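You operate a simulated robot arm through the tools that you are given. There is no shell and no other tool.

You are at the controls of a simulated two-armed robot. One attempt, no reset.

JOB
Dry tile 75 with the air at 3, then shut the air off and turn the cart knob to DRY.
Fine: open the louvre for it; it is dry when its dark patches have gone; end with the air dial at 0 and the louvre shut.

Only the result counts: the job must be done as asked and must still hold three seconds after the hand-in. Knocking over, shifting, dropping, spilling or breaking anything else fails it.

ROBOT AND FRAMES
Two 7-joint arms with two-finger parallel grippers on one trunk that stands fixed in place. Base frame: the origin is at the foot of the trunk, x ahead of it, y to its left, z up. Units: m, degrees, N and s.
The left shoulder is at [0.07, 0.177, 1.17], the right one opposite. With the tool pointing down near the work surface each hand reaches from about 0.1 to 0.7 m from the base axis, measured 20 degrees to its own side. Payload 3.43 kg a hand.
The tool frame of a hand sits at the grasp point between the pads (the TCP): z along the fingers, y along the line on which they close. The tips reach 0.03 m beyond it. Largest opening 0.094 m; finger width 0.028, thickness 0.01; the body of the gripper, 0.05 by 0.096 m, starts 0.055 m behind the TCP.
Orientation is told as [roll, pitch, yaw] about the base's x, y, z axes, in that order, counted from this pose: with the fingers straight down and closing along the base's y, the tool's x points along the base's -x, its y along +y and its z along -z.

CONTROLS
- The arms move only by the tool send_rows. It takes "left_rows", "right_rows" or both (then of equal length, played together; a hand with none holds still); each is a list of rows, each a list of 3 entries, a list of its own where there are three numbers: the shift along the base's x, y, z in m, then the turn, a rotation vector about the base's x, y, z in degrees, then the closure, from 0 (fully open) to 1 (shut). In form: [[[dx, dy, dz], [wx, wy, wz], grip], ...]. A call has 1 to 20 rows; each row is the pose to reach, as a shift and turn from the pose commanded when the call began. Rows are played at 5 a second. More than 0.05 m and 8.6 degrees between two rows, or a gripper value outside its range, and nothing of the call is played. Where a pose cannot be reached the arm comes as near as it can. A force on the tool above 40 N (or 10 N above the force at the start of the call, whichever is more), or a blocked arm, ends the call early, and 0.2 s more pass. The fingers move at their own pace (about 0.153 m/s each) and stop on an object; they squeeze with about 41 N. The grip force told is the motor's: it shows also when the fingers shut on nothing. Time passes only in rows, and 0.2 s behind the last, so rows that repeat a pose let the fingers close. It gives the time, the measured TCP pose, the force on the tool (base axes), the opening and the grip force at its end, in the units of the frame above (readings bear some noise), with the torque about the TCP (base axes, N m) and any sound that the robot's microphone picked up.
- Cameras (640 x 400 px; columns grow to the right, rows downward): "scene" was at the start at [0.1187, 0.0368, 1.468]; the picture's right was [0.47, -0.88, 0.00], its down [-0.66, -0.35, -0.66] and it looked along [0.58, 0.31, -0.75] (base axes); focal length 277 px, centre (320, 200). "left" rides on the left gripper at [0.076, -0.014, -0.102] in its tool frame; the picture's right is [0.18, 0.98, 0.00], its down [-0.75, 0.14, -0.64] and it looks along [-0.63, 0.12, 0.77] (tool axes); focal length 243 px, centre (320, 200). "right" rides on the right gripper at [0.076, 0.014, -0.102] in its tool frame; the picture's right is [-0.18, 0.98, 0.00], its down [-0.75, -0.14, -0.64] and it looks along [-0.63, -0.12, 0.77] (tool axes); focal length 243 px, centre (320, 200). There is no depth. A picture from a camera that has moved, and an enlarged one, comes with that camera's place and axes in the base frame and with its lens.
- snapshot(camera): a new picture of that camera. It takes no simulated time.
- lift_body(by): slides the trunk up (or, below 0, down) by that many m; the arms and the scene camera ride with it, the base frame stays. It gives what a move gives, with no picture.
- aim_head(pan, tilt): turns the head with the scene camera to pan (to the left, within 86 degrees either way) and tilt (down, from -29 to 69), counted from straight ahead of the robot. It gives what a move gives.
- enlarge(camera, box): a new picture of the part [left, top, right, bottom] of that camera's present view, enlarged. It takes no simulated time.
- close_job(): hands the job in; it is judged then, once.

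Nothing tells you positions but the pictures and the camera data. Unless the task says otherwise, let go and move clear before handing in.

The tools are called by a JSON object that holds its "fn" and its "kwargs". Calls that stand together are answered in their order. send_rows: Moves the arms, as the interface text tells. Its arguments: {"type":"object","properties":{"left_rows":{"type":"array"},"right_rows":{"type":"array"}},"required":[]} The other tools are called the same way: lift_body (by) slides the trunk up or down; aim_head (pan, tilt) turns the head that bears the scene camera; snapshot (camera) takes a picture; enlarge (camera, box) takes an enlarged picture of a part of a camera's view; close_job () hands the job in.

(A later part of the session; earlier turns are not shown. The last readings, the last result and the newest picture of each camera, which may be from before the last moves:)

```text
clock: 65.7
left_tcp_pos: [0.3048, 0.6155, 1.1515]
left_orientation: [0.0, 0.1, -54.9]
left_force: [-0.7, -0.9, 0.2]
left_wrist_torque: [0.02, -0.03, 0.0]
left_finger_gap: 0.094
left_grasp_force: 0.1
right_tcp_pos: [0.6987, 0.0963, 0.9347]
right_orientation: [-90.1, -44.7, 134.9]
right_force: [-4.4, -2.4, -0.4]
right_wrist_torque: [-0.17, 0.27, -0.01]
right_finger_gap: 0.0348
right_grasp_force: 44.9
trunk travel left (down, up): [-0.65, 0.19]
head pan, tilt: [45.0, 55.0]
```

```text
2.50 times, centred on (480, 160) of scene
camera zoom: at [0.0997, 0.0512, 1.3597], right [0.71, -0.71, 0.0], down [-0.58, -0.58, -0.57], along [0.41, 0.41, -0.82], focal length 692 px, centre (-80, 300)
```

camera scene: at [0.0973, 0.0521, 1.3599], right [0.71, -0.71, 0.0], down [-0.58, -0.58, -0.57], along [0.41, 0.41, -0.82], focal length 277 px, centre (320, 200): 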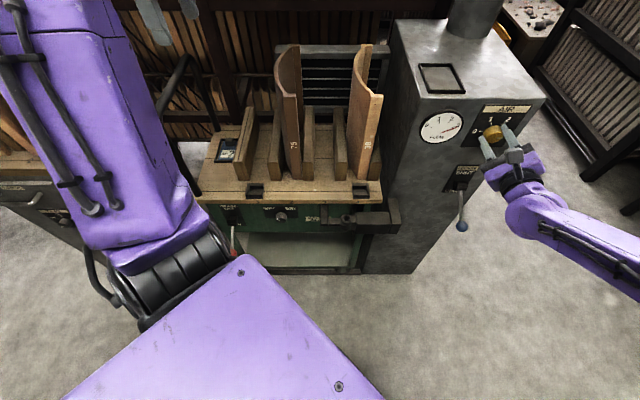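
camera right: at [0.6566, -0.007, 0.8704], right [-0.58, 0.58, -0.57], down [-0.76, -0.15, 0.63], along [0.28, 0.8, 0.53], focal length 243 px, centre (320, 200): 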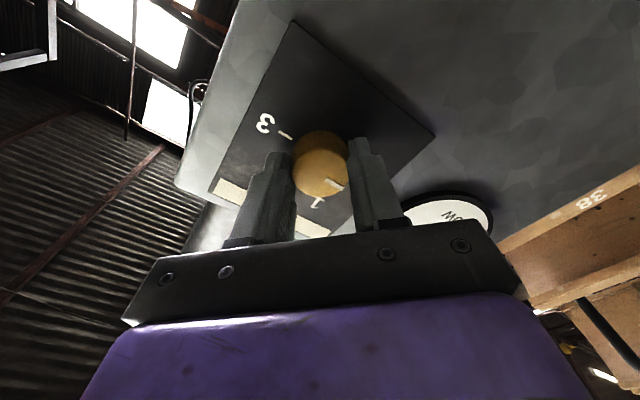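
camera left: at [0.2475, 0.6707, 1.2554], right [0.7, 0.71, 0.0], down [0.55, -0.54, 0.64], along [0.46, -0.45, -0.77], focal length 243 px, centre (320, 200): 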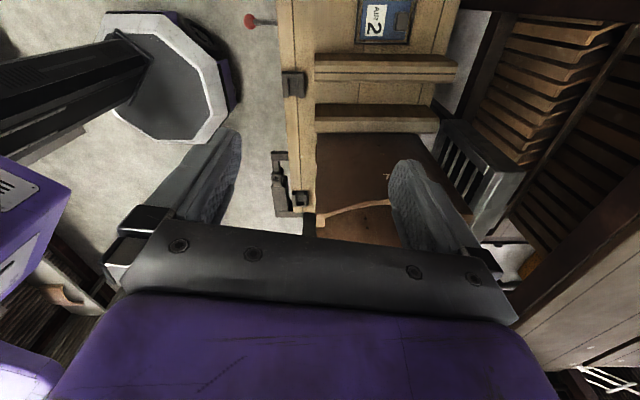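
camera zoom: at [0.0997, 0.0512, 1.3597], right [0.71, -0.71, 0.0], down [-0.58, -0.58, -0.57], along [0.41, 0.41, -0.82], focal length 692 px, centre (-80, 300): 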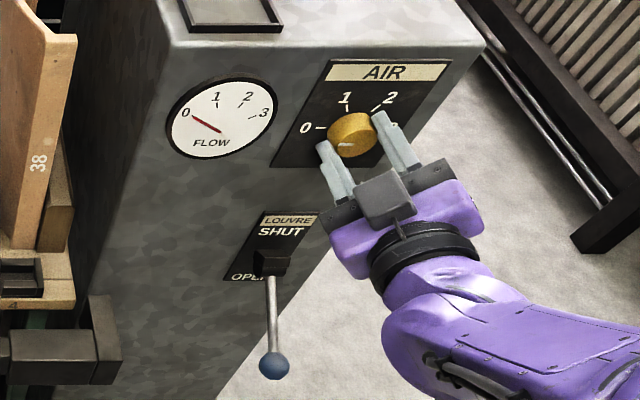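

The gauge and knob are back at 0. I'll release, retreat and level the right hand, and bring the left hand back in front of the cart at the same height.

{"fn": "send_rows", "kwargs": {"right_rows": [[[0, 0, 0], [0, 0, 0], 0], [[0, 0, 0], [0, 0, 0], 0], [[-0.02, -0.02, 0], [0, 0, 0], 0], [[-0.045, -0.045, 0], [0, 0, 0], 0], [[-0.07, -0.07, 0], [0, 0, 0], 0], [[-0.095, -0.095, 0], [0, 0, 0], 0], [[-0.113, -0.113, 0], [0, 0, 0], 0], [[-0.113, -0.113, 0], [5.3, 5.3, 0], 0], [[-0.113, -0.113, 0], [10.61, 10.61, 0], 0], [[-0.113, -0.113, 0], [15.91, 15.91, 0], 0], [[-0.113, -0.113, 0], [21.21, 21.21, 0], 0.5], [[-0.113, -0.113, 0], [26.52, 26.52, 0], 1], [[-0.113, -0.113, 0], [31.82, 31.82, 0], 1], [[-0.113, -0.113, 0], [31.82, 31.82, 0], 1]], "left_rows": [[[0, -0.0135, 0], [0, 0, 4], 0], [[0, -0.027, 0], [0, 0, 8], 0], [[0, -0.0405, 0], [0, 0, 12], 0], [[0, -0.054, 0], [0, 0, 16], 0], [[0, -0.0675, 0], [0, 0, 20], 0], [[0, -0.081, 0], [0, 0, 24], 0], [[0, -0.0945, 0], [0, 0, 28], 0], [[0, -0.108, 0], [0, 0, 32], 0], [[0, -0.1215, 0], [0, 0, 36], 0], [[0, -0.135, 0], [0, 0, 40], 0], [[0, -0.1485, 0], [0, 0, 44], 0], [[0, -0.162, 0], [0, 0, 48], 0], [[0, -0.1755, 0], [0, 0, 52], 0], [[0, -0.189, 0], [0, 0, 56], 0]]}}

{"fn": "snapshot", "kwargs": {"camera": "right"}}

{"fn": "snapshot", "kwargs": {"camera": "scene"}}

{"fn": "enlarge", "kwargs": {"camera": "scene", "box": [400, 80, 560, 240]}}

```text
clock: 68.7
left_tcp_pos: [0.3117, 0.4406, 1.1486]
left_orientation: [-0.8, 0.4, 1.4]
left_force: [0.7, 1.1, -0.4]
left_wrist_torque: [-0.03, 0.02, 0.01]
left_finger_gap: 0.0942
left_grasp_force: 0.0
left hand out of reach, approached as far as the arm can: row 14
right_tcp_pos: [0.5867, -0.0149, 0.9332]
right_orientation: [62.6, -89.9, -17.4]
right_force: [0.0, 0.3, 0.3]
right_wrist_torque: [0.0, -0.01, -0.02]
right_finger_gap: 0.0003
right_grasp_force: 32.9
trunk travel left (down, up): [-0.65, 0.19]
head pan, tilt: [45.0, 55.0]
```

```text
taken
camera right: at [0.5036, -0.0781, 0.8571], right [-0.7, 0.69, 0.19], down [-0.35, -0.55, 0.75], along [0.63, 0.46, 0.63], focal length 243 px, centre (320, 200)
```

right: 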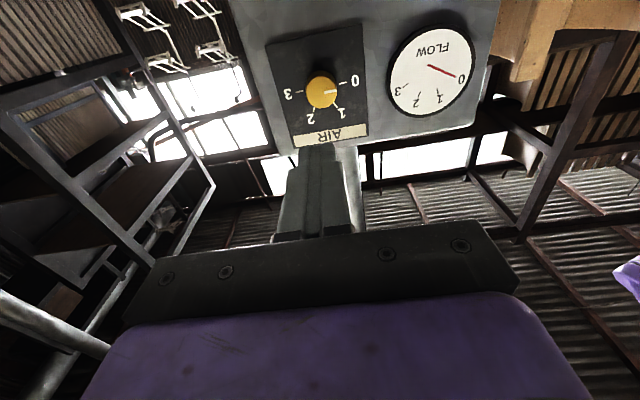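

```text
taken
camera scene: at [0.1009, 0.0519, 1.3596], right [0.71, -0.71, 0.0], down [-0.58, -0.58, -0.57], along [0.41, 0.41, -0.82], focal length 277 px, centre (320, 200)
```

scene: 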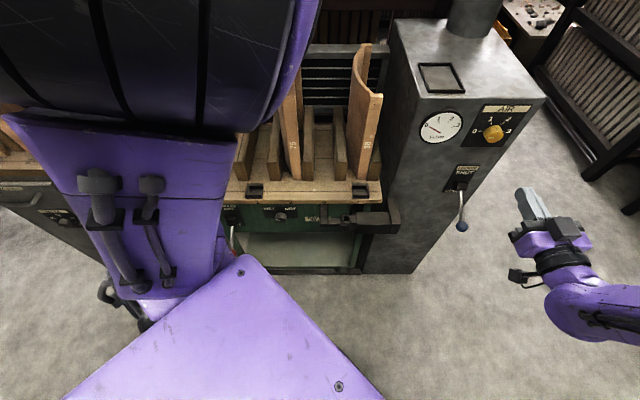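

```text
2.50 times, centred on (480, 160) of scene
camera zoom: at [0.1009, 0.0519, 1.3596], right [0.71, -0.71, 0.0], down [-0.58, -0.58, -0.57], along [0.41, 0.41, -0.82], focal length 692 px, centre (-80, 300)
```

zoom: 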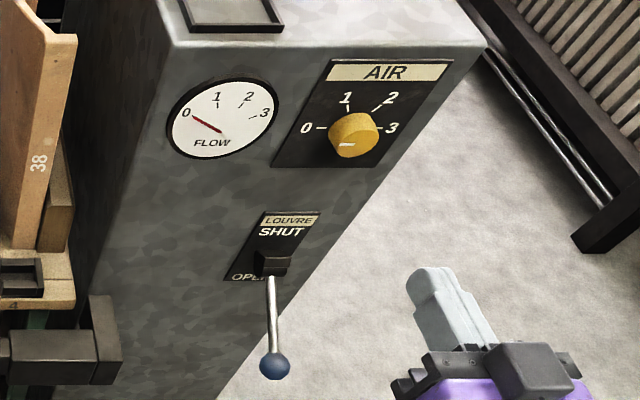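

The dial rests at 0. I'll lower the trunk another 0.15 m so the right hand can get under the lever ball.

{"fn": "lift_body", "kwargs": {"by": -0.15}}

{"fn": "snapshot", "kwargs": {"camera": "scene"}}

{"fn": "snapshot", "kwargs": {"camera": "left"}}

```text
clock: 70.5
left_tcp_pos: [0.3124, 0.4401, 0.9996]
left_orientation: [-0.7, 0.1, 1.0]
left_force: [0.3, -0.2, 0.5]
left_wrist_torque: [0.01, 0.04, -0.02]
left_finger_gap: 0.094
left_grasp_force: 0.1
right_tcp_pos: [0.5864, -0.0164, 0.7833]
right_orientation: [-112.7, -90.0, 157.6]
right_force: [0.1, -0.3, 0.6]
right_wrist_torque: [-0.06, 0.01, 0.0]
right_finger_gap: 0.0
right_grasp_force: 32.9
trunk travel left (down, up): [-0.5, 0.34]
head pan, tilt: [45.0, 55.0]
```

```text
taken
camera scene: at [0.1002, 0.0515, 1.2097], right [0.71, -0.71, 0.0], down [-0.58, -0.58, -0.57], along [0.41, 0.41, -0.82], focal length 277 px, centre (320, 200)
```

scene: 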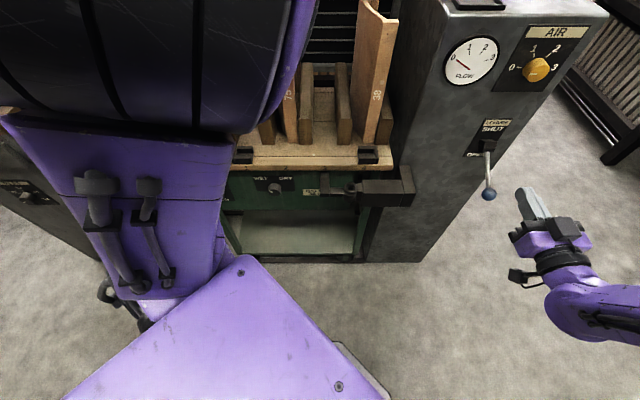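

```text
taken
camera left: at [0.2368, 0.4257, 1.1023], right [-0.2, 0.98, -0.01], down [0.75, 0.16, 0.64], along [0.63, 0.12, -0.77], focal length 243 px, centre (320, 200)
```

left: 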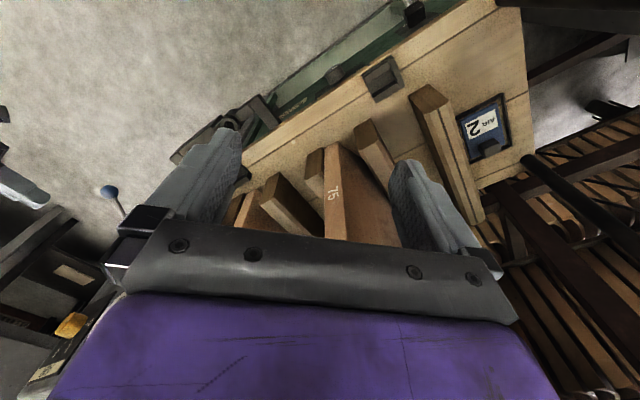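

I'll take the closed right fingers down and forward, to just below the ball.

{"fn": "send_rows", "kwargs": {"right_rows": [[[0, 0, -0.04], [0, 0, 0], 1], [[0, 0, -0.08], [0, 0, 0], 1], [[0, 0, -0.12], [0, 0, 0], 1], [[0, 0, -0.153], [0, 0, 0], 1], [[0.02, 0.02, -0.153], [0, 0, 0], 1], [[0.04, 0.04, -0.153], [0, 0, 0], 1], [[0.052, 0.052, -0.153], [0, 0, 0], 1], [[0.052, 0.052, -0.153], [0, 0, 0], 1]]}}

{"fn": "enlarge", "kwargs": {"camera": "scene", "box": [420, 80, 600, 260]}}

{"fn": "snapshot", "kwargs": {"camera": "right"}}

```text
clock: 72.3
left_tcp_pos: [0.3118, 0.4402, 0.9994]
left_orientation: [-0.7, 0.2, 1.1]
left_force: [0.3, 0.7, -1.2]
left_wrist_torque: [-0.01, -0.01, 0.01]
left_finger_gap: 0.094
left_grasp_force: 0.0
right_tcp_pos: [0.6371, 0.0365, 0.6288]
right_orientation: [-25.0, -90.1, 70.1]
right_force: [-0.7, 0.1, -0.5]
right_wrist_torque: [0.02, 0.03, -0.02]
right_finger_gap: 0.0001
right_grasp_force: 32.9
trunk travel left (down, up): [-0.5, 0.34]
head pan, tilt: [45.0, 55.0]
```

```text
2.22 times, centred on (510, 170) of scene
camera zoom: at [0.1004, 0.0514, 1.2096], right [0.71, -0.71, 0.0], down [-0.58, -0.58, -0.57], along [0.41, 0.41, -0.82], focal length 615 px, centre (-102, 267)
```

zoom: 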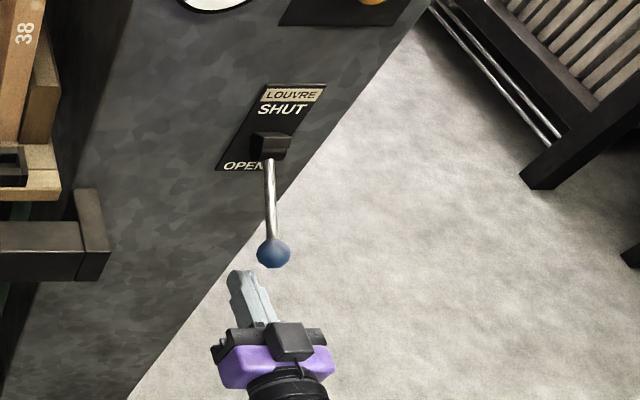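

```text
taken
camera right: at [0.5539, -0.0257, 0.5538], right [-0.7, 0.69, 0.18], down [-0.35, -0.55, 0.75], along [0.63, 0.46, 0.63], focal length 243 px, centre (320, 200)
```

right: 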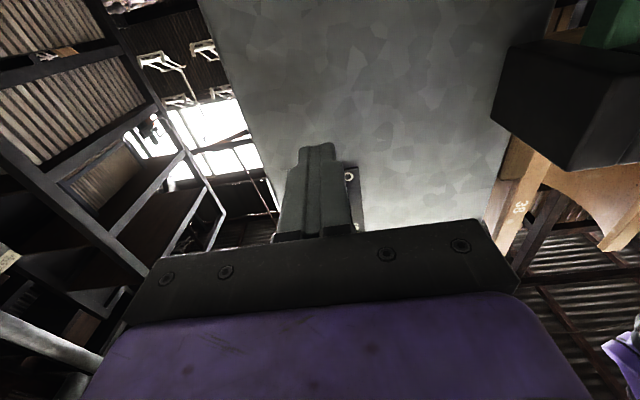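

The fingers are below the ball. I'll push up to the SHUT position.

{"fn": "send_rows", "kwargs": {"right_rows": [[[0, 0, 0.012], [0, 0, 0], 1], [[0, 0, 0.024], [0, 0, 0], 1], [[0, 0, 0.036], [0, 0, 0], 1], [[0, 0, 0.048], [0, 0, 0], 1], [[0, 0, 0.06], [0, 0, 0], 1], [[0, 0, 0.072], [0, 0, 0], 1], [[0, 0, 0.084], [0, 0, 0], 1], [[0, 0, 0.096], [0, 0, 0], 1], [[0, 0, 0.108], [0, 0, 0], 1], [[0, 0, 0.12], [0, 0, 0], 1], [[0, 0, 0.132], [0, 0, 0], 1], [[0, 0, 0.14], [0, 0, 0], 1]]}}

{"fn": "enlarge", "kwargs": {"camera": "scene", "box": [420, 80, 600, 260]}}

{"fn": "snapshot", "kwargs": {"camera": "right"}}

```text
clock: 74.9
left_tcp_pos: [0.3125, 0.4406, 0.9979]
left_orientation: [-0.7, 0.3, 1.1]
left_force: [-0.1, 0.2, -0.5]
left_wrist_torque: [-0.01, 0.01, -0.01]
left_finger_gap: 0.0938
left_grasp_force: 0.1
right_tcp_pos: [0.6391, 0.036, 0.771]
right_orientation: [-142.7, -90.0, -172.3]
right_force: [0.0, 0.8, -0.9]
right_wrist_torque: [-0.05, 0.01, -0.02]
right_finger_gap: 0.0001
right_grasp_force: 32.9
trunk travel left (down, up): [-0.5, 0.34]
head pan, tilt: [45.0, 55.0]
```

```text
2.22 times, centred on (510, 170) of scene
camera zoom: at [0.1004, 0.0516, 1.2096], right [0.71, -0.71, 0.0], down [-0.58, -0.58, -0.57], along [0.41, 0.41, -0.82], focal length 615 px, centre (-102, 267)
```

zoom: 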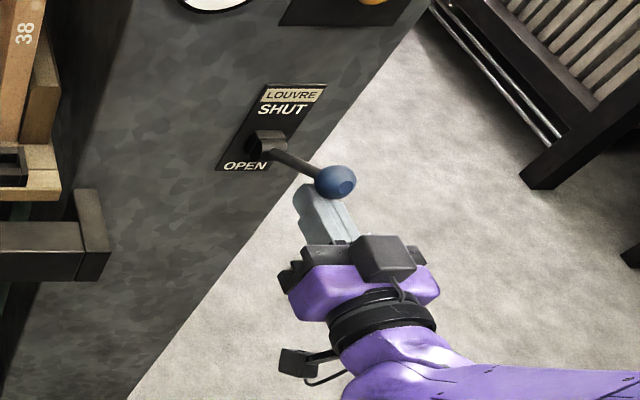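

```text
taken
camera right: at [0.5559, -0.0267, 0.695], right [-0.7, 0.69, 0.18], down [-0.35, -0.55, 0.75], along [0.62, 0.46, 0.63], focal length 243 px, centre (320, 200)
```

right: 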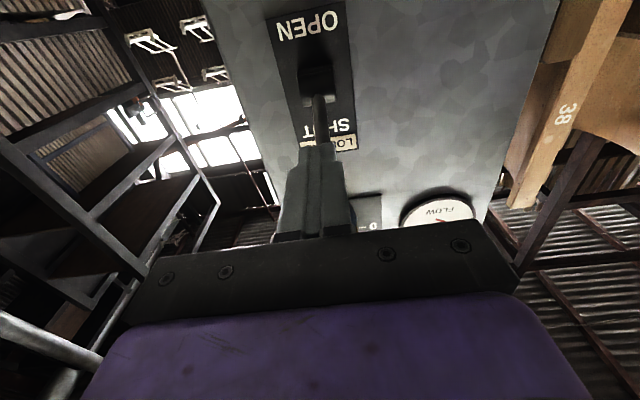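

The lever is up. I'll press gently further to confirm it's against the SHUT stop.

{"fn": "send_rows", "kwargs": {"right_rows": [[[0, 0, 0.005], [0, 0, 0], 1], [[0, 0, 0.009], [0, 0, 0], 1], [[0, 0, 0.013], [0, 0, 0], 1]]}}

{"fn": "enlarge", "kwargs": {"camera": "scene", "box": [420, 80, 600, 260]}}

{"fn": "enlarge", "kwargs": {"camera": "scene", "box": [270, 0, 420, 160]}}

```text
clock: 75.8
left_tcp_pos: [0.3125, 0.4404, 0.998]
left_orientation: [-0.8, 0.2, 1.2]
left_force: [-1.2, 0.8, 0.2]
left_wrist_torque: [-0.02, -0.05, -0.02]
left_finger_gap: 0.0941
left_grasp_force: 0.1
right_tcp_pos: [0.6353, 0.0354, 0.7753]
right_orientation: [5.0, -88.8, 40.2]
right_force: [-1.7, -5.0, -12.7]
right_wrist_torque: [-0.25, 0.16, -0.23]
right_finger_gap: 0.0003
right_grasp_force: 33.1
trunk travel left (down, up): [-0.5, 0.34]
head pan, tilt: [45.0, 55.0]
stopped in row 3 (right hand): the force on the tool passed its limit at 42 N (the readings are from after the stop); the commanded pose is now the measured one
```

```text
2.22 times, centred on (510, 170) of scene
camera zoom: at [0.1008, 0.0512, 1.21], right [0.71, -0.71, 0.0], down [-0.58, -0.58, -0.57], along [0.41, 0.41, -0.82], focal length 615 px, centre (-102, 267)
```

zoom: 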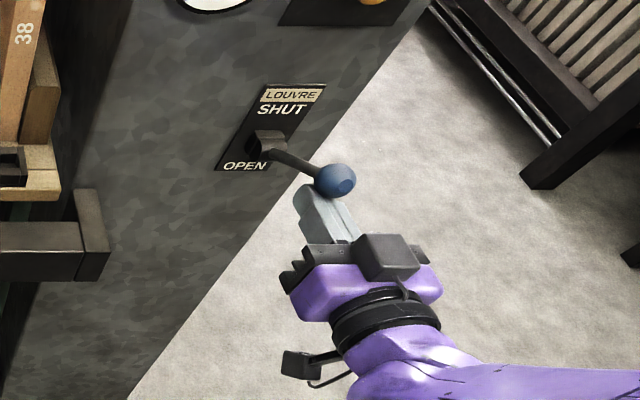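

```text
2.50 times, centred on (345, 80) of scene
camera zoom: at [0.1008, 0.0512, 1.21], right [0.71, -0.71, 0.0], down [-0.58, -0.58, -0.57], along [0.41, 0.41, -0.82], focal length 692 px, centre (258, 500)
```

zoom: 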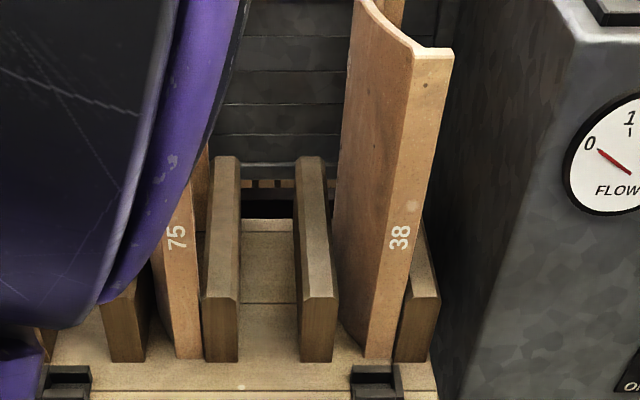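

The lever is on its SHUT stop and the slats are closed. I'll withdraw the right hand and study the cart knob.

{"fn": "send_rows", "kwargs": {"right_rows": [[[0, 0, -0.02], [0, 0, 0], 1], [[0, 0, -0.04], [0, 0, 0], 1], [[-0.03, -0.03, -0.04], [0, 0, 0], 1], [[-0.06, -0.06, -0.04], [0, 0, 0], 1], [[-0.08, -0.09, -0.04], [0, 0, 0], 1], [[-0.08, -0.12, -0.03], [0, 0, 0], 1], [[-0.08, -0.15, -0.02], [0, 0, 0], 1]]}}

{"fn": "snapshot", "kwargs": {"camera": "scene"}}

{"fn": "enlarge", "kwargs": {"camera": "scene", "box": [210, 140, 370, 260]}}

{"fn": "enlarge", "kwargs": {"camera": "scene", "box": [430, 20, 610, 220]}}

{"fn": "enlarge", "kwargs": {"camera": "left", "box": [160, 0, 540, 220]}}

```text
clock: 77.4
left_tcp_pos: [0.3115, 0.439, 0.999]
left_orientation: [-0.8, 0.2, 1.2]
left_force: [0.4, -0.2, 0.0]
left_wrist_torque: [-0.01, 0.02, -0.04]
left_finger_gap: 0.0941
left_grasp_force: 0.1
right_tcp_pos: [0.5557, -0.1158, 0.7577]
right_orientation: [7.2, -89.2, 38.1]
right_force: [-0.1, -0.4, -0.6]
right_wrist_torque: [0.0, 0.01, -0.01]
right_finger_gap: 0.0
right_grasp_force: 32.9
trunk travel left (down, up): [-0.5, 0.34]
head pan, tilt: [45.0, 55.0]
```

```text
taken
camera scene: at [0.1002, 0.0507, 1.2097], right [0.71, -0.71, 0.0], down [-0.58, -0.58, -0.57], along [0.41, 0.41, -0.82], focal length 277 px, centre (320, 200)
```

scene: 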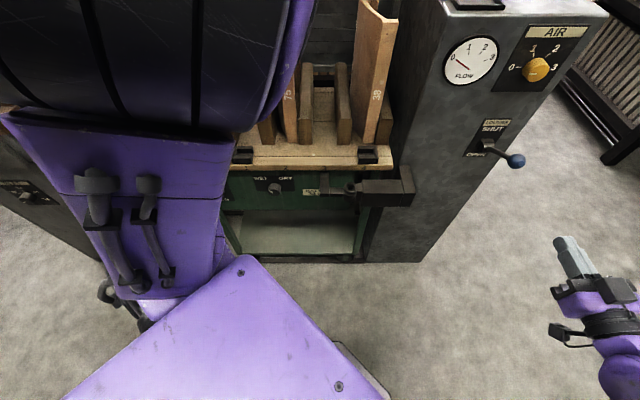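

```text
3.33 times, centred on (290, 200) of scene
camera zoom: at [0.1002, 0.0507, 1.2097], right [0.71, -0.71, 0.0], down [-0.58, -0.58, -0.57], along [0.41, 0.41, -0.82], focal length 922 px, centre (420, 200)
```

zoom: 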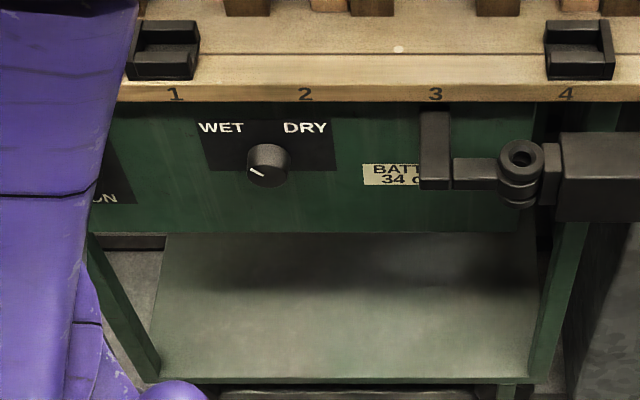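

```text
2.00 times, centred on (520, 120) of scene
camera zoom: at [0.1002, 0.0507, 1.2097], right [0.71, -0.71, 0.0], down [-0.58, -0.58, -0.57], along [0.41, 0.41, -0.82], focal length 553 px, centre (-80, 360)
```

zoom: 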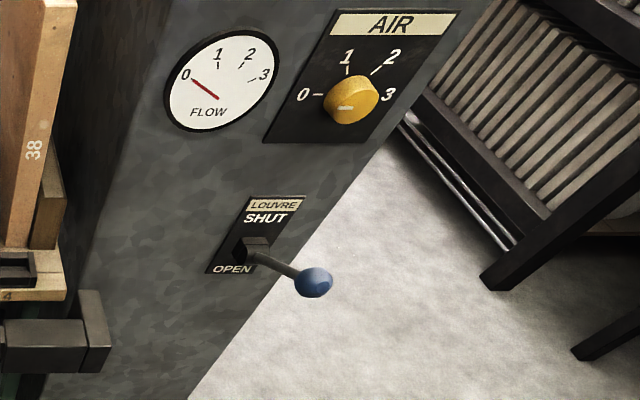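

```text
1.68 times, centred on (350, 110) of left
camera zoom: at [0.2366, 0.4256, 1.102], right [-0.2, 0.98, -0.01], down [0.75, 0.17, 0.64], along [0.63, 0.12, -0.77], focal length 409 px, centre (270, 352)
```

zoom: 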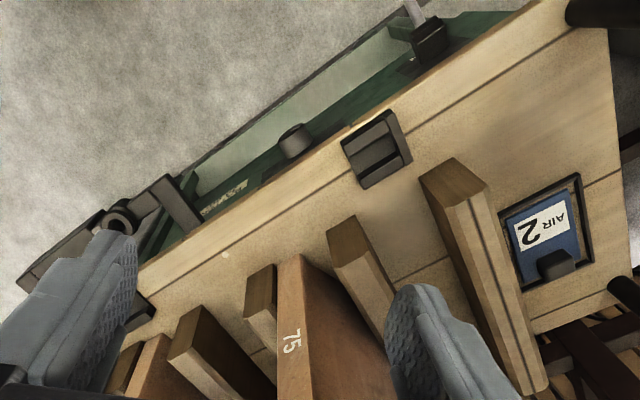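

Dial at 0 and lever at SHUT are confirmed. The cart knob's front is near [0.333, 0.460, 0.608]. I'll zoom in on it from both cameras.

{"fn": "enlarge", "kwargs": {"camera": "left", "box": [290, 30, 400, 110]}}

{"fn": "enlarge", "kwargs": {"camera": "scene", "box": [240, 165, 320, 215]}}

```text
5.00 times, centred on (345, 70) of left
camera zoom: at [0.2366, 0.4256, 1.102], right [-0.2, 0.98, -0.01], down [0.75, 0.17, 0.64], along [0.63, 0.12, -0.77], focal length 1213 px, centre (195, 850)
```

zoom: 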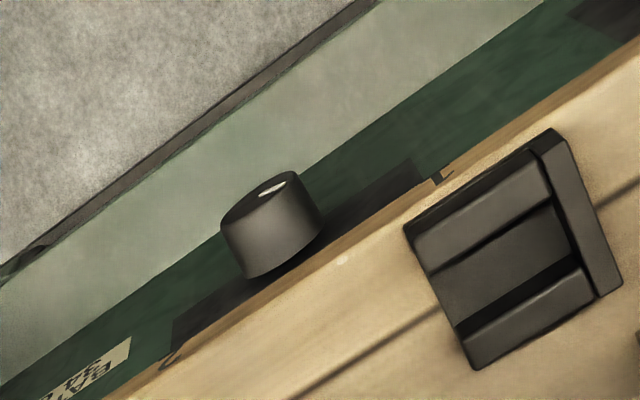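

```text
8.00 times, centred on (280, 190) of scene
camera zoom: at [0.1002, 0.0507, 1.2097], right [0.71, -0.71, 0.0], down [-0.58, -0.58, -0.57], along [0.41, 0.41, -0.82], focal length 2213 px, centre (640, 280)
```

zoom: 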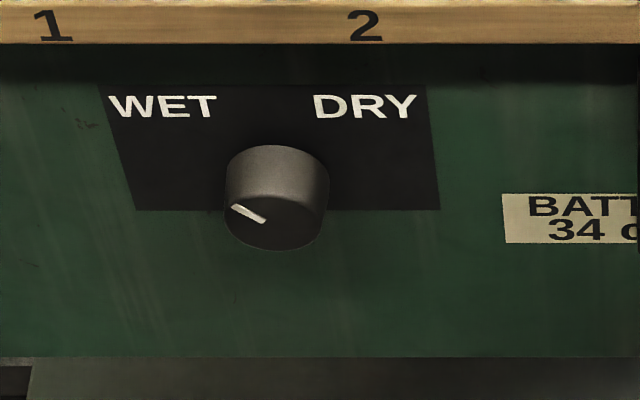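

To work the cart knob with the left hand, the shoulder should be higher. I'll raise the trunk 0.25 m; both hands are clear.

{"fn": "lift_body", "kwargs": {"by": 0.25}}

```text
clock: 80.0
left_tcp_pos: [0.3119, 0.4411, 1.2498]
left_orientation: [-0.9, 0.3, 1.1]
left_force: [0.1, -0.1, -0.6]
left_wrist_torque: [-0.03, 0.01, -0.03]
left_finger_gap: 0.094
left_grasp_force: 0.0
right_tcp_pos: [0.5556, -0.1162, 1.008]
right_orientation: [3.0, -89.2, 42.2]
right_force: [-0.9, 0.1, 0.6]
right_wrist_torque: [0.05, -0.03, -0.03]
right_finger_gap: 0.0
right_grasp_force: 33.2
trunk travel left (down, up): [-0.75, 0.09]
head pan, tilt: [45.0, 55.0]
```

Now I'll lower the left hand in front of the cart with a 45° yaw, still pointing down.

{"fn": "send_rows", "kwargs": {"left_rows": [[[0, 0, -0.04], [0, 0, 5], 0], [[0, 0, -0.08], [0, 0, 10], 0], [[0, 0, -0.12], [0, 0, 15], 0], [[0, 0, -0.16], [0, 0, 20], 0], [[0, -0.005, -0.2], [0, 0, 25], 0], [[0, -0.01, -0.24], [0, 0, 30], 0], [[-0.005, -0.015, -0.28], [0, 0, 35], 0], [[-0.01, -0.02, -0.32], [0, 0, 40], 0], [[-0.01, -0.02, -0.36], [0, 0, 44], 0], [[-0.01, -0.02, -0.4], [0, 0, 44], 0], [[-0.01, -0.02, -0.4], [0, 0, 44], 0]]}}

{"fn": "snapshot", "kwargs": {"camera": "left"}}

{"fn": "snapshot", "kwargs": {"camera": "scene"}}

```text
clock: 82.4
left_tcp_pos: [0.3038, 0.4181, 0.8479]
left_orientation: [-0.8, 0.1, 45.2]
left_force: [-0.8, -0.7, 0.7]
left_wrist_torque: [0.01, 0.02, -0.01]
left_finger_gap: 0.0941
left_grasp_force: 0.1
right_tcp_pos: [0.555, -0.1171, 1.0083]
right_orientation: [3.6, -89.2, 41.7]
right_force: [-0.5, -0.4, 1.2]
right_wrist_torque: [-0.02, -0.03, 0.01]
right_finger_gap: 0.0
right_grasp_force: 32.5
trunk travel left (down, up): [-0.75, 0.09]
head pan, tilt: [45.0, 55.0]
```

```text
taken
camera left: at [0.2591, 0.356, 0.9513], right [-0.83, 0.56, -0.01], down [0.43, 0.64, 0.64], along [0.37, 0.52, -0.77], focal length 243 px, centre (320, 200)
```

left: 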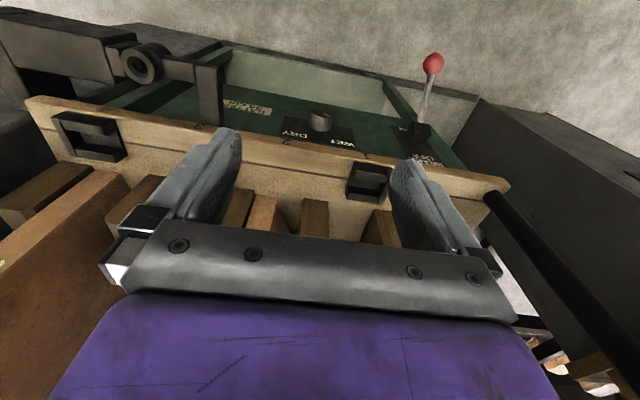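

```text
taken
camera scene: at [0.0998, 0.0505, 1.4597], right [0.71, -0.71, 0.0], down [-0.58, -0.58, -0.57], along [0.41, 0.41, -0.82], focal length 277 px, centre (320, 200)
```

scene: 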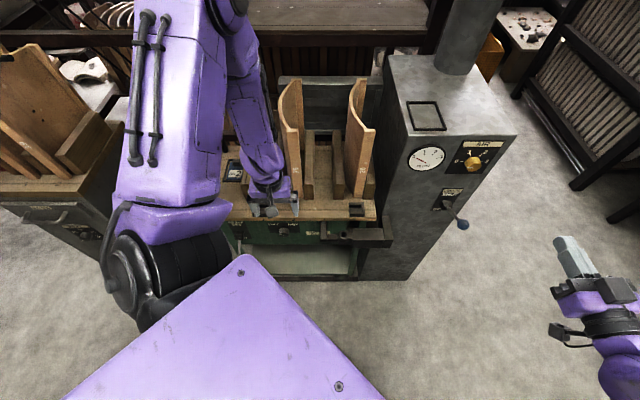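

I need to check how close the left forearm is to tile 75 before going further.

{"fn": "enlarge", "kwargs": {"camera": "scene", "box": [190, 0, 400, 250]}}

{"fn": "aim_head", "kwargs": {"pan": 60, "tilt": 35}}

{"fn": "snapshot", "kwargs": {"camera": "scene"}}

{"fn": "snapshot", "kwargs": {"camera": "right"}}

```text
1.60 times, centred on (295, 125) of scene
camera zoom: at [0.0998, 0.0505, 1.4597], right [0.71, -0.71, 0.0], down [-0.58, -0.58, -0.57], along [0.41, 0.41, -0.82], focal length 443 px, centre (360, 320)
```

zoom: 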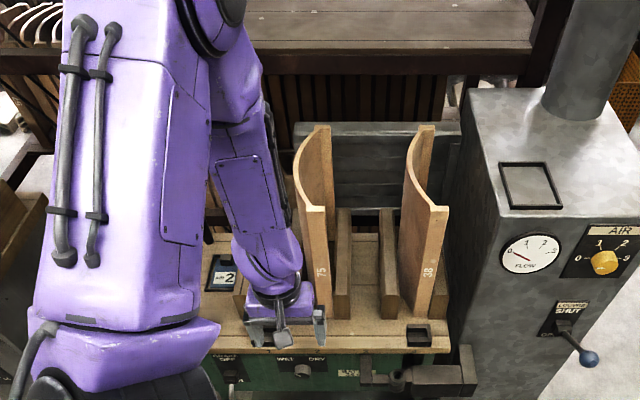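

```text
clock: 83.2
left_tcp_pos: [0.303, 0.4204, 0.8491]
left_orientation: [-0.8, 0.2, 45.1]
left_force: [-0.3, 0.1, -0.3]
left_wrist_torque: [0.02, -0.03, -0.02]
left_finger_gap: 0.0939
left_grasp_force: 0.0
right_tcp_pos: [0.5557, -0.1144, 1.0082]
right_orientation: [2.4, -89.2, 42.8]
right_force: [0.0, -0.8, -0.9]
right_wrist_torque: [0.01, -0.04, 0.02]
right_finger_gap: 0.0
right_grasp_force: 33.3
trunk travel left (down, up): [-0.75, 0.09]
head pan, tilt: [60.0, 35.0]
```

```text
taken
camera scene: at [0.0937, 0.077, 1.4878], right [0.87, -0.5, 0.0], down [-0.29, -0.5, -0.82], along [0.41, 0.71, -0.57], focal length 277 px, centre (320, 200)
```

scene: 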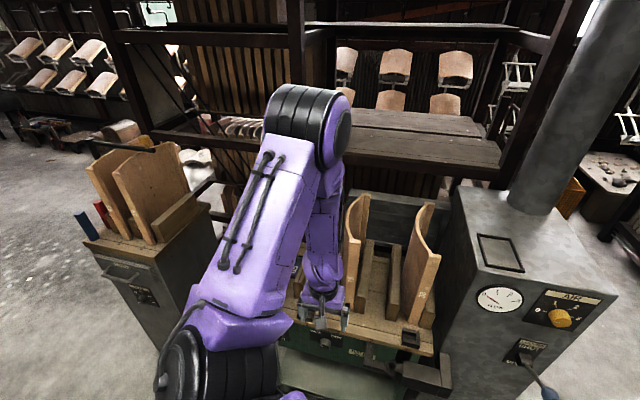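

```text
taken
camera right: at [0.4728, -0.1784, 0.9332], right [-0.7, 0.69, 0.18], down [-0.34, -0.55, 0.76], along [0.63, 0.47, 0.62], focal length 243 px, centre (320, 200)
```

right: 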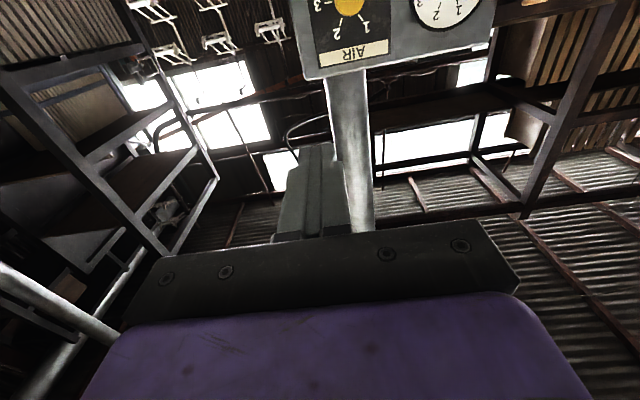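

The left elbow rides high over the cart, and folding that arm to a level hand so near the body is risky by the tiles. The right arm suits the cart knob better. I'll raise the left hand out of the way and point the head back.

{"fn": "send_rows", "kwargs": {"left_rows": [[[0, 0, 0.04], [0, 0, 0], 0], [[0, 0, 0.08], [0, 0, 0], 0], [[0, 0, 0.12], [0, 0, 0], 0], [[0, 0, 0.16], [0, 0, 0], 0], [[0, 0, 0.2], [0, 0, 0], 0], [[0, 0, 0.24], [0, 0, 0], 0], [[0.005, 0.01, 0.28], [0, 0, 0], 0], [[0.01, 0.02, 0.32], [0, 0, 0], 0], [[0.01, 0.02, 0.36], [0, 0, 0], 0], [[0.01, 0.02, 0.36], [0, 0, 0], 0]]}}

{"fn": "aim_head", "kwargs": {"pan": 45, "tilt": 55}}

{"fn": "lift_body", "kwargs": {"by": -0.2}}

{"fn": "snapshot", "kwargs": {"camera": "scene"}}

```text
clock: 85.5
left_tcp_pos: [0.3118, 0.4416, 1.2102]
left_orientation: [-0.8, 0.2, 45.1]
left_force: [0.0, 0.3, -0.3]
left_wrist_torque: [0.02, 0.0, -0.02]
left_finger_gap: 0.0941
left_grasp_force: 0.1
right_tcp_pos: [0.556, -0.1157, 1.0076]
right_orientation: [1.9, -89.2, 43.4]
right_force: [0.2, 0.6, -0.8]
right_wrist_torque: [0.01, -0.03, -0.01]
right_finger_gap: 0.0
right_grasp_force: 33.3
trunk travel left (down, up): [-0.75, 0.09]
head pan, tilt: [60.0, 35.0]
```

```text
clock: 86.3
left_tcp_pos: [0.3116, 0.4407, 1.2087]
left_orientation: [-0.7, 0.2, 45.1]
left_force: [0.0, -0.1, 0.8]
left_wrist_torque: [-0.01, 0.03, 0.03]
left_finger_gap: 0.0938
left_grasp_force: 0.0
right_tcp_pos: [0.5561, -0.1151, 1.0078]
right_orientation: [2.6, -89.2, 42.5]
right_force: [-0.1, -0.1, 0.3]
right_wrist_torque: [0.01, 0.02, -0.01]
right_finger_gap: 0.0001
right_grasp_force: 33.0
trunk travel left (down, up): [-0.75, 0.09]
head pan, tilt: [45.0, 55.0]
```

```text
clock: 88.5
left_tcp_pos: [0.3118, 0.4406, 1.0101]
left_orientation: [-0.7, 0.2, 45.1]
left_force: [0.7, 0.3, -0.3]
left_wrist_torque: [0.01, 0.01, 0.04]
left_finger_gap: 0.094
left_grasp_force: 0.1
right_tcp_pos: [0.5562, -0.1145, 0.8083]
right_orientation: [2.2, -89.2, 43.0]
right_force: [-0.3, 0.3, 0.6]
right_wrist_torque: [0.03, 0.0, 0.0]
right_finger_gap: 0.0001
right_grasp_force: 32.7
trunk travel left (down, up): [-0.55, 0.29]
head pan, tilt: [45.0, 55.0]
```

```text
taken
camera scene: at [0.1003, 0.0515, 1.2597], right [0.71, -0.71, 0.0], down [-0.58, -0.58, -0.57], along [0.41, 0.41, -0.82], focal length 277 px, centre (320, 200)
```

scene: 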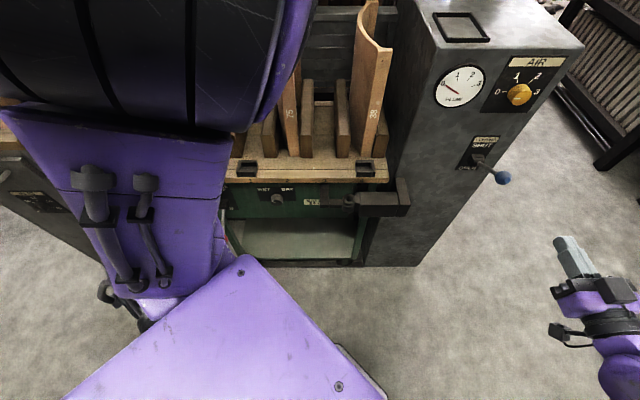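

The left hand is parked clear. I'll slide the right hand sideways along the cart front toward the knob, keeping about 0.2 m from the cart, in stages.

{"fn": "send_rows", "kwargs": {"right_rows": [[[-0.024, 0.026, -0.01], [0, 0, 0], 1], [[-0.048, 0.052, -0.02], [0, 0, 0], 1], [[-0.072, 0.078, -0.03], [0, 0, 0], 1], [[-0.096, 0.104, -0.04], [0, 0, 0], 1], [[-0.12, 0.13, -0.05], [0, 0, 0], 1], [[-0.144, 0.156, -0.06], [0, 0, 0], 1], [[-0.168, 0.182, -0.07], [0, 0, 0], 1], [[-0.192, 0.208, -0.08], [0, 0, 0], 1]]}}

{"fn": "snapshot", "kwargs": {"camera": "scene"}}

{"fn": "snapshot", "kwargs": {"camera": "right"}}

```text
clock: 90.2
left_tcp_pos: [0.3107, 0.441, 1.0095]
left_orientation: [-0.8, 0.2, 45.1]
left_force: [0.9, -0.5, 0.0]
left_wrist_torque: [-0.02, 0.0, 0.0]
left_finger_gap: 0.0943
left_grasp_force: 0.1
right_tcp_pos: [0.3633, 0.0933, 0.7272]
right_orientation: [0.0, -89.2, 45.3]
right_force: [0.3, 0.1, -0.2]
right_wrist_torque: [0.03, 0.0, -0.02]
right_finger_gap: 0.0
right_grasp_force: 32.9
trunk travel left (down, up): [-0.55, 0.29]
head pan, tilt: [45.0, 55.0]
```

```text
taken
camera scene: at [0.1, 0.0526, 1.2596], right [0.71, -0.71, 0.0], down [-0.58, -0.58, -0.57], along [0.41, 0.4, -0.82], focal length 277 px, centre (320, 200)
```

scene: 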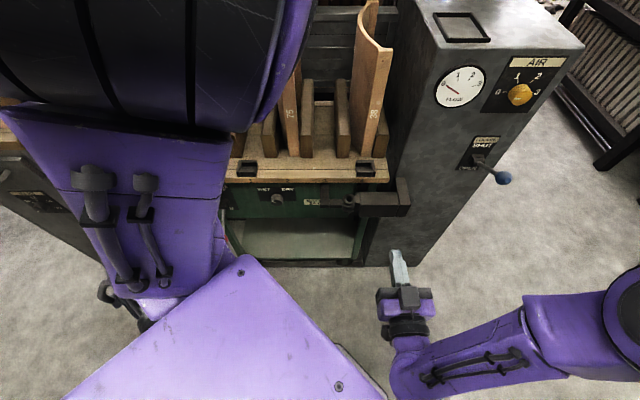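

```text
taken
camera right: at [0.2796, 0.0307, 0.6527], right [-0.69, 0.69, 0.18], down [-0.35, -0.55, 0.76], along [0.63, 0.47, 0.62], focal length 243 px, centre (320, 200)
```

right: 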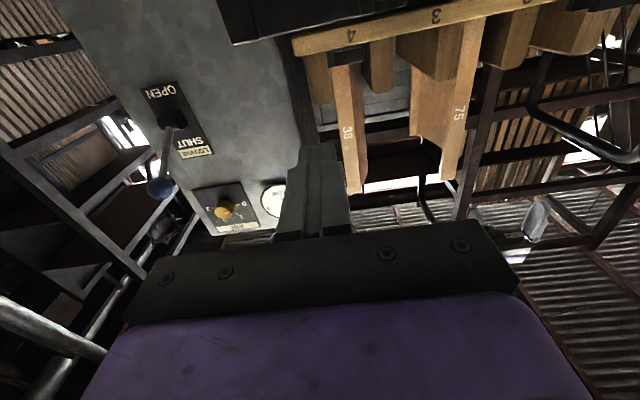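

It tracks well. I'll carry on to a standoff in front of the cart knob, still above the clamp, then descend.

{"fn": "send_rows", "kwargs": {"right_rows": [[[-0.012, 0.038, 0], [0, 0, 0], 1], [[-0.024, 0.076, 0], [0, 0, 0], 1], [[-0.036, 0.114, 0], [0, 0, 0], 1], [[-0.048, 0.152, 0], [0, 0, 0], 1], [[-0.06, 0.19, 0], [0, 0, 0], 1], [[-0.072, 0.228, 0], [0, 0, 0], 1], [[-0.084, 0.266, 0], [0, 0, 0], 1], [[-0.0946, 0.3027, 0], [0, 0, 0], 1], [[-0.0946, 0.3027, 0], [0, 0, 0], 1]]}}

{"fn": "snapshot", "kwargs": {"camera": "scene"}}

{"fn": "snapshot", "kwargs": {"camera": "right"}}

{"fn": "snapshot", "kwargs": {"camera": "left"}}

```text
clock: 92.0
left_tcp_pos: [0.312, 0.4422, 1.0086]
left_orientation: [-0.8, 0.2, 45.1]
left_force: [0.8, 1.2, 0.3]
left_wrist_torque: [-0.02, -0.03, 0.01]
left_finger_gap: 0.094
left_grasp_force: 0.1
right_tcp_pos: [0.3848, 0.293, 0.6738]
right_orientation: [-90.6, -75.8, 129.7]
right_force: [0.3, 0.0, 0.1]
right_wrist_torque: [0.01, 0.02, 0.02]
right_finger_gap: 0.0
right_grasp_force: 33.2
right hand out of reach, approached as far as the arm can: row 8
trunk travel left (down, up): [-0.55, 0.29]
head pan, tilt: [45.0, 55.0]
stopped in row 8 (right hand): the arm was blocked; the commanded pose is now the measured one
```

```text
taken
camera scene: at [0.1002, 0.0517, 1.2597], right [0.71, -0.71, 0.0], down [-0.58, -0.58, -0.57], along [0.41, 0.41, -0.82], focal length 277 px, centre (320, 200)
```

scene: 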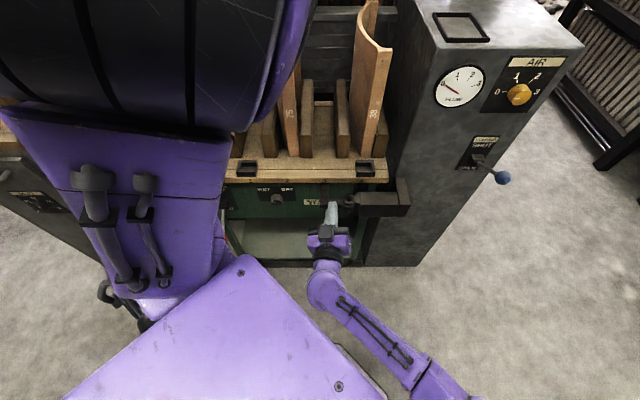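

```text
taken
camera right: at [0.3085, 0.2246, 0.5968], right [-0.63, 0.78, -0.06], down [-0.53, -0.37, 0.76], along [0.57, 0.51, 0.64], focal length 243 px, centre (320, 200)
```

right: 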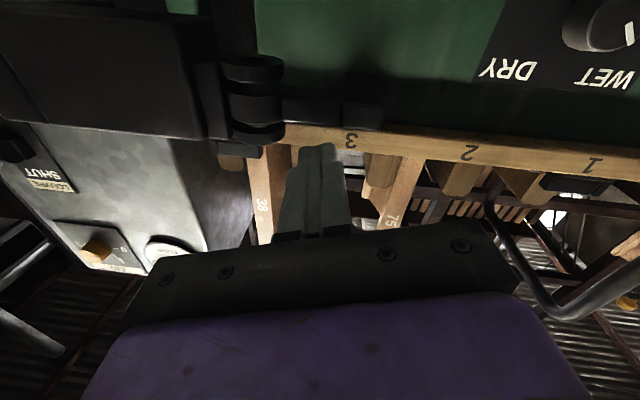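

```text
taken
camera left: at [0.2674, 0.3783, 1.1117], right [-0.83, 0.56, -0.01], down [0.43, 0.64, 0.64], along [0.37, 0.52, -0.77], focal length 243 px, centre (320, 200)
```

left: 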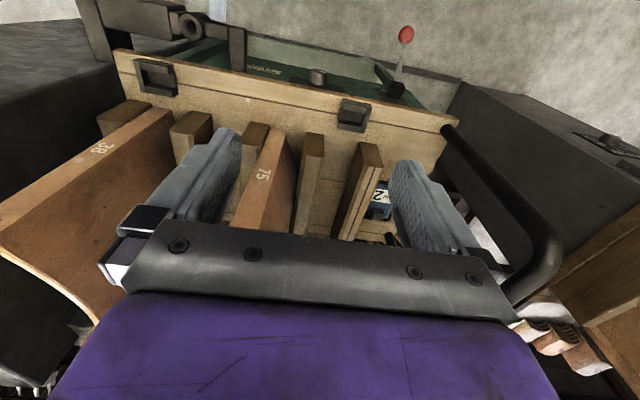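

The right arm blocked against its own trunk when crossing, with no force on the tool, so I'll back it out. I'll use the left arm instead, with the hand tilted 45° down toward the knob, which keeps its elbow in front of the cart.

{"fn": "send_rows", "kwargs": {"right_rows": [[[-0.004, -0.03, 0.01], [0, 0, 0], 1], [[-0.008, -0.065, 0.02], [0, 0, 0], 1], [[-0.012, -0.1, 0.03], [0, 0, 0], 1], [[-0.016, -0.14, 0.04], [0, 0, 0], 1], [[-0.02, -0.18, 0.05], [0, 0, 0], 1], [[-0.02, -0.2, 0.06], [0, 0, 0], 1]]}}

{"fn": "snapshot", "kwargs": {"camera": "scene"}}

```text
clock: 93.4
left_tcp_pos: [0.3113, 0.4416, 1.0086]
left_orientation: [-0.8, 0.2, 45.1]
left_force: [-1.1, 0.1, 0.3]
left_wrist_torque: [-0.03, 0.01, 0.02]
left_finger_gap: 0.0939
left_grasp_force: 0.1
right_tcp_pos: [0.3634, 0.0933, 0.7359]
right_orientation: [-90.9, -76.0, 130.1]
right_force: [0.5, -0.6, -0.1]
right_wrist_torque: [0.04, -0.01, 0.05]
right_finger_gap: 0.0
right_grasp_force: 32.6
trunk travel left (down, up): [-0.55, 0.29]
head pan, tilt: [45.0, 55.0]
```

```text
taken
camera scene: at [0.1003, 0.0514, 1.2596], right [0.71, -0.71, 0.0], down [-0.58, -0.58, -0.57], along [0.41, 0.41, -0.82], focal length 277 px, centre (320, 200)
```

scene: 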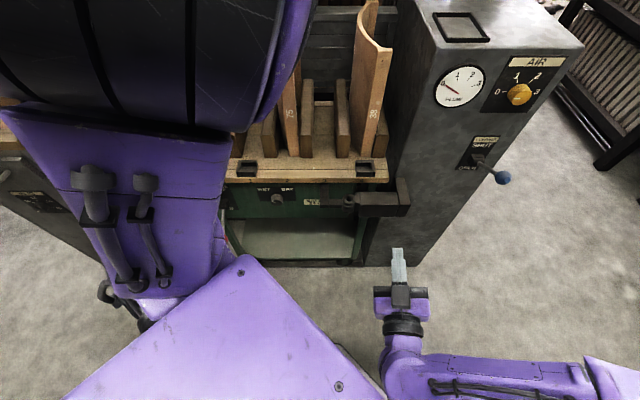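

I'll take the right hand further out to the side, then raise the trunk back.

{"fn": "send_rows", "kwargs": {"right_rows": [[[0.02, -0.03, 0], [0, 0, 0], 1], [[0.04, -0.06, 0], [0, 0, 0], 1], [[0.06, -0.09, 0], [0, 0, 0], 1], [[0.08, -0.12, 0], [0, 0, 0], 1], [[0.1, -0.15, 0], [0, 0, 0], 1], [[0.12, -0.18, 0], [0, 0, 0], 1], [[0.14, -0.21, 0], [0, 0, 0], 1]]}}

{"fn": "lift_body", "kwargs": {"by": 0.2}}

{"fn": "snapshot", "kwargs": {"camera": "scene"}}

```text
clock: 95.0
left_tcp_pos: [0.3111, 0.4405, 1.009]
left_orientation: [-0.8, 0.2, 45.1]
left_force: [0.1, -0.2, -0.2]
left_wrist_torque: [0.04, 0.0, 0.0]
left_finger_gap: 0.0938
left_grasp_force: 0.1
right_tcp_pos: [0.5031, -0.1159, 0.735]
right_orientation: [-91.0, -76.1, 130.1]
right_force: [0.0, 0.0, 0.1]
right_wrist_torque: [0.0, -0.01, 0.01]
right_finger_gap: 0.0
right_grasp_force: 33.0
trunk travel left (down, up): [-0.55, 0.29]
head pan, tilt: [45.0, 55.0]
```

```text
clock: 97.2
left_tcp_pos: [0.3113, 0.4413, 1.2086]
left_orientation: [-0.7, 0.1, 45.1]
left_force: [0.3, -0.8, -0.3]
left_wrist_torque: [-0.01, 0.0, 0.02]
left_finger_gap: 0.0939
left_grasp_force: 0.0
right_tcp_pos: [0.5029, -0.1167, 0.9351]
right_orientation: [-90.9, -76.0, 130.0]
right_force: [-0.7, -0.2, 0.5]
right_wrist_torque: [0.04, 0.0, 0.01]
right_finger_gap: 0.0
right_grasp_force: 32.8
trunk travel left (down, up): [-0.75, 0.09]
head pan, tilt: [45.0, 55.0]
```

```text
taken
camera scene: at [0.1006, 0.0515, 1.4596], right [0.71, -0.71, 0.0], down [-0.58, -0.58, -0.57], along [0.41, 0.41, -0.82], focal length 277 px, centre (320, 200)
```

scene: 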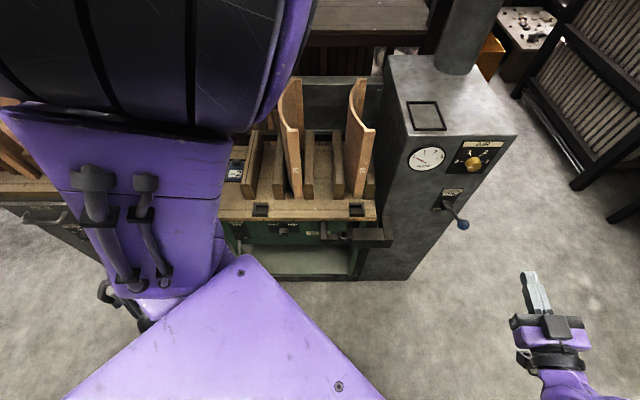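

Now the left hand: descend in front of the cart as before, then tilt 45° toward the knob at a standoff.

{"fn": "send_rows", "kwargs": {"left_rows": [[[0, 0, -0.04], [0, 0, 0], 0], [[0, 0, -0.08], [0, 0, 0], 0], [[0, 0, -0.12], [0, 0, 0], 0], [[0, -0.005, -0.16], [0, 0, 0], 0], [[0, -0.01, -0.2], [0, 0, 0], 0], [[-0.005, -0.015, -0.24], [0, 0, 0], 0], [[-0.01, -0.02, -0.28], [0, 0, 0], 0], [[-0.01, -0.02, -0.32], [0, 0, 0], 0], [[-0.01, -0.02, -0.36], [0, 0, 0], 0]]}}

{"fn": "send_rows", "kwargs": {"left_rows": [[[-0.003, -0.002, -0.015], [3.54, -3.54, 0], 0], [[-0.006, -0.004, -0.03], [7.07, -7.07, 0], 0], [[-0.009, -0.006, -0.045], [10.6, -10.6, 0], 0], [[-0.012, -0.008, -0.06], [14.1, -14.1, 0], 0], [[-0.015, -0.01, -0.075], [17.7, -17.7, 0], 0], [[-0.018, -0.012, -0.09], [21.2, -21.2, 0], 0], [[-0.022, -0.014, -0.105], [24.7, -24.7, 0], 0], [[-0.026, -0.015, -0.12], [28.3, -28.3, 0], 0], [[-0.03, -0.016, -0.13], [31.8, -31.8, 0], 0], [[-0.03, -0.016, -0.13], [31.8, -31.8, 0], 0]]}}

{"fn": "snapshot", "kwargs": {"camera": "left"}}

{"fn": "snapshot", "kwargs": {"camera": "scene"}}

```text
clock: 99.2
left_tcp_pos: [0.3035, 0.4239, 0.8483]
left_orientation: [-0.7, 0.3, 45.2]
left_force: [0.2, 0.3, -0.1]
left_wrist_torque: [-0.01, -0.01, -0.02]
left_finger_gap: 0.0937
left_grasp_force: 0.1
right_tcp_pos: [0.5035, -0.1133, 0.9341]
right_orientation: [-90.5, -76.0, 129.7]
right_force: [0.1, 0.1, -0.3]
right_wrist_torque: [0.0, 0.03, 0.0]
right_finger_gap: 0.0
right_grasp_force: 33.2
trunk travel left (down, up): [-0.75, 0.09]
head pan, tilt: [45.0, 55.0]
```

```text
clock: 101.4
left_tcp_pos: [0.272, 0.4055, 0.7178]
left_orientation: [-1.0, -44.9, 45.4]
left_force: [0.0, 1.3, -1.0]
left_wrist_torque: [-0.03, 0.01, 0.0]
left_finger_gap: 0.094
left_grasp_force: 0.0
right_tcp_pos: [0.5034, -0.1145, 0.935]
right_orientation: [-90.8, -76.0, 130.1]
right_force: [-0.1, -0.6, -0.1]
right_wrist_torque: [-0.02, -0.01, -0.03]
right_finger_gap: 0.0
right_grasp_force: 32.8
trunk travel left (down, up): [-0.75, 0.09]
head pan, tilt: [45.0, 55.0]
```

```text
taken
camera left: at [0.1922, 0.3067, 0.7377], right [-0.78, 0.61, -0.14], down [-0.05, 0.17, 0.98], along [0.62, 0.78, -0.1], focal length 243 px, centre (320, 200)
```

left: 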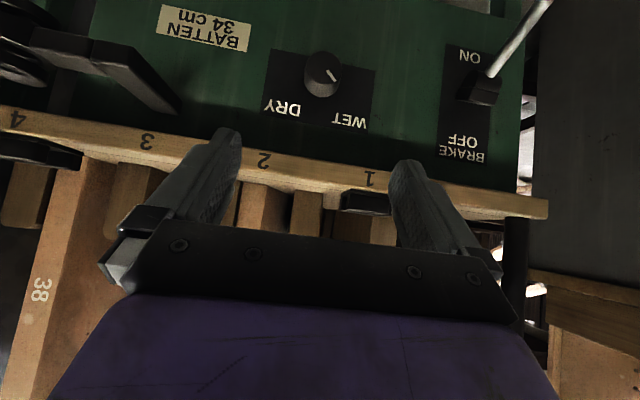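

```text
taken
camera scene: at [0.1002, 0.0517, 1.4596], right [0.71, -0.71, 0.0], down [-0.58, -0.58, -0.57], along [0.41, 0.41, -0.82], focal length 277 px, centre (320, 200)
```

scene: 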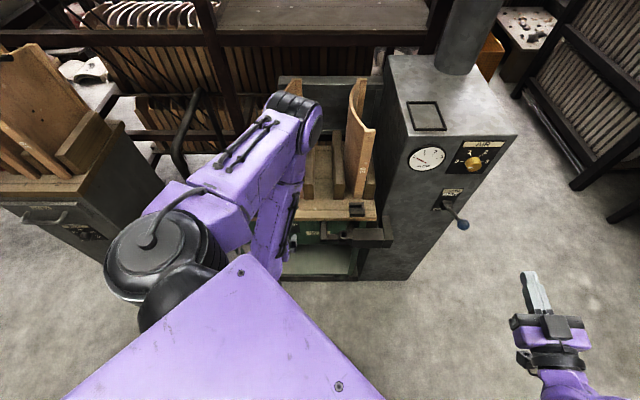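

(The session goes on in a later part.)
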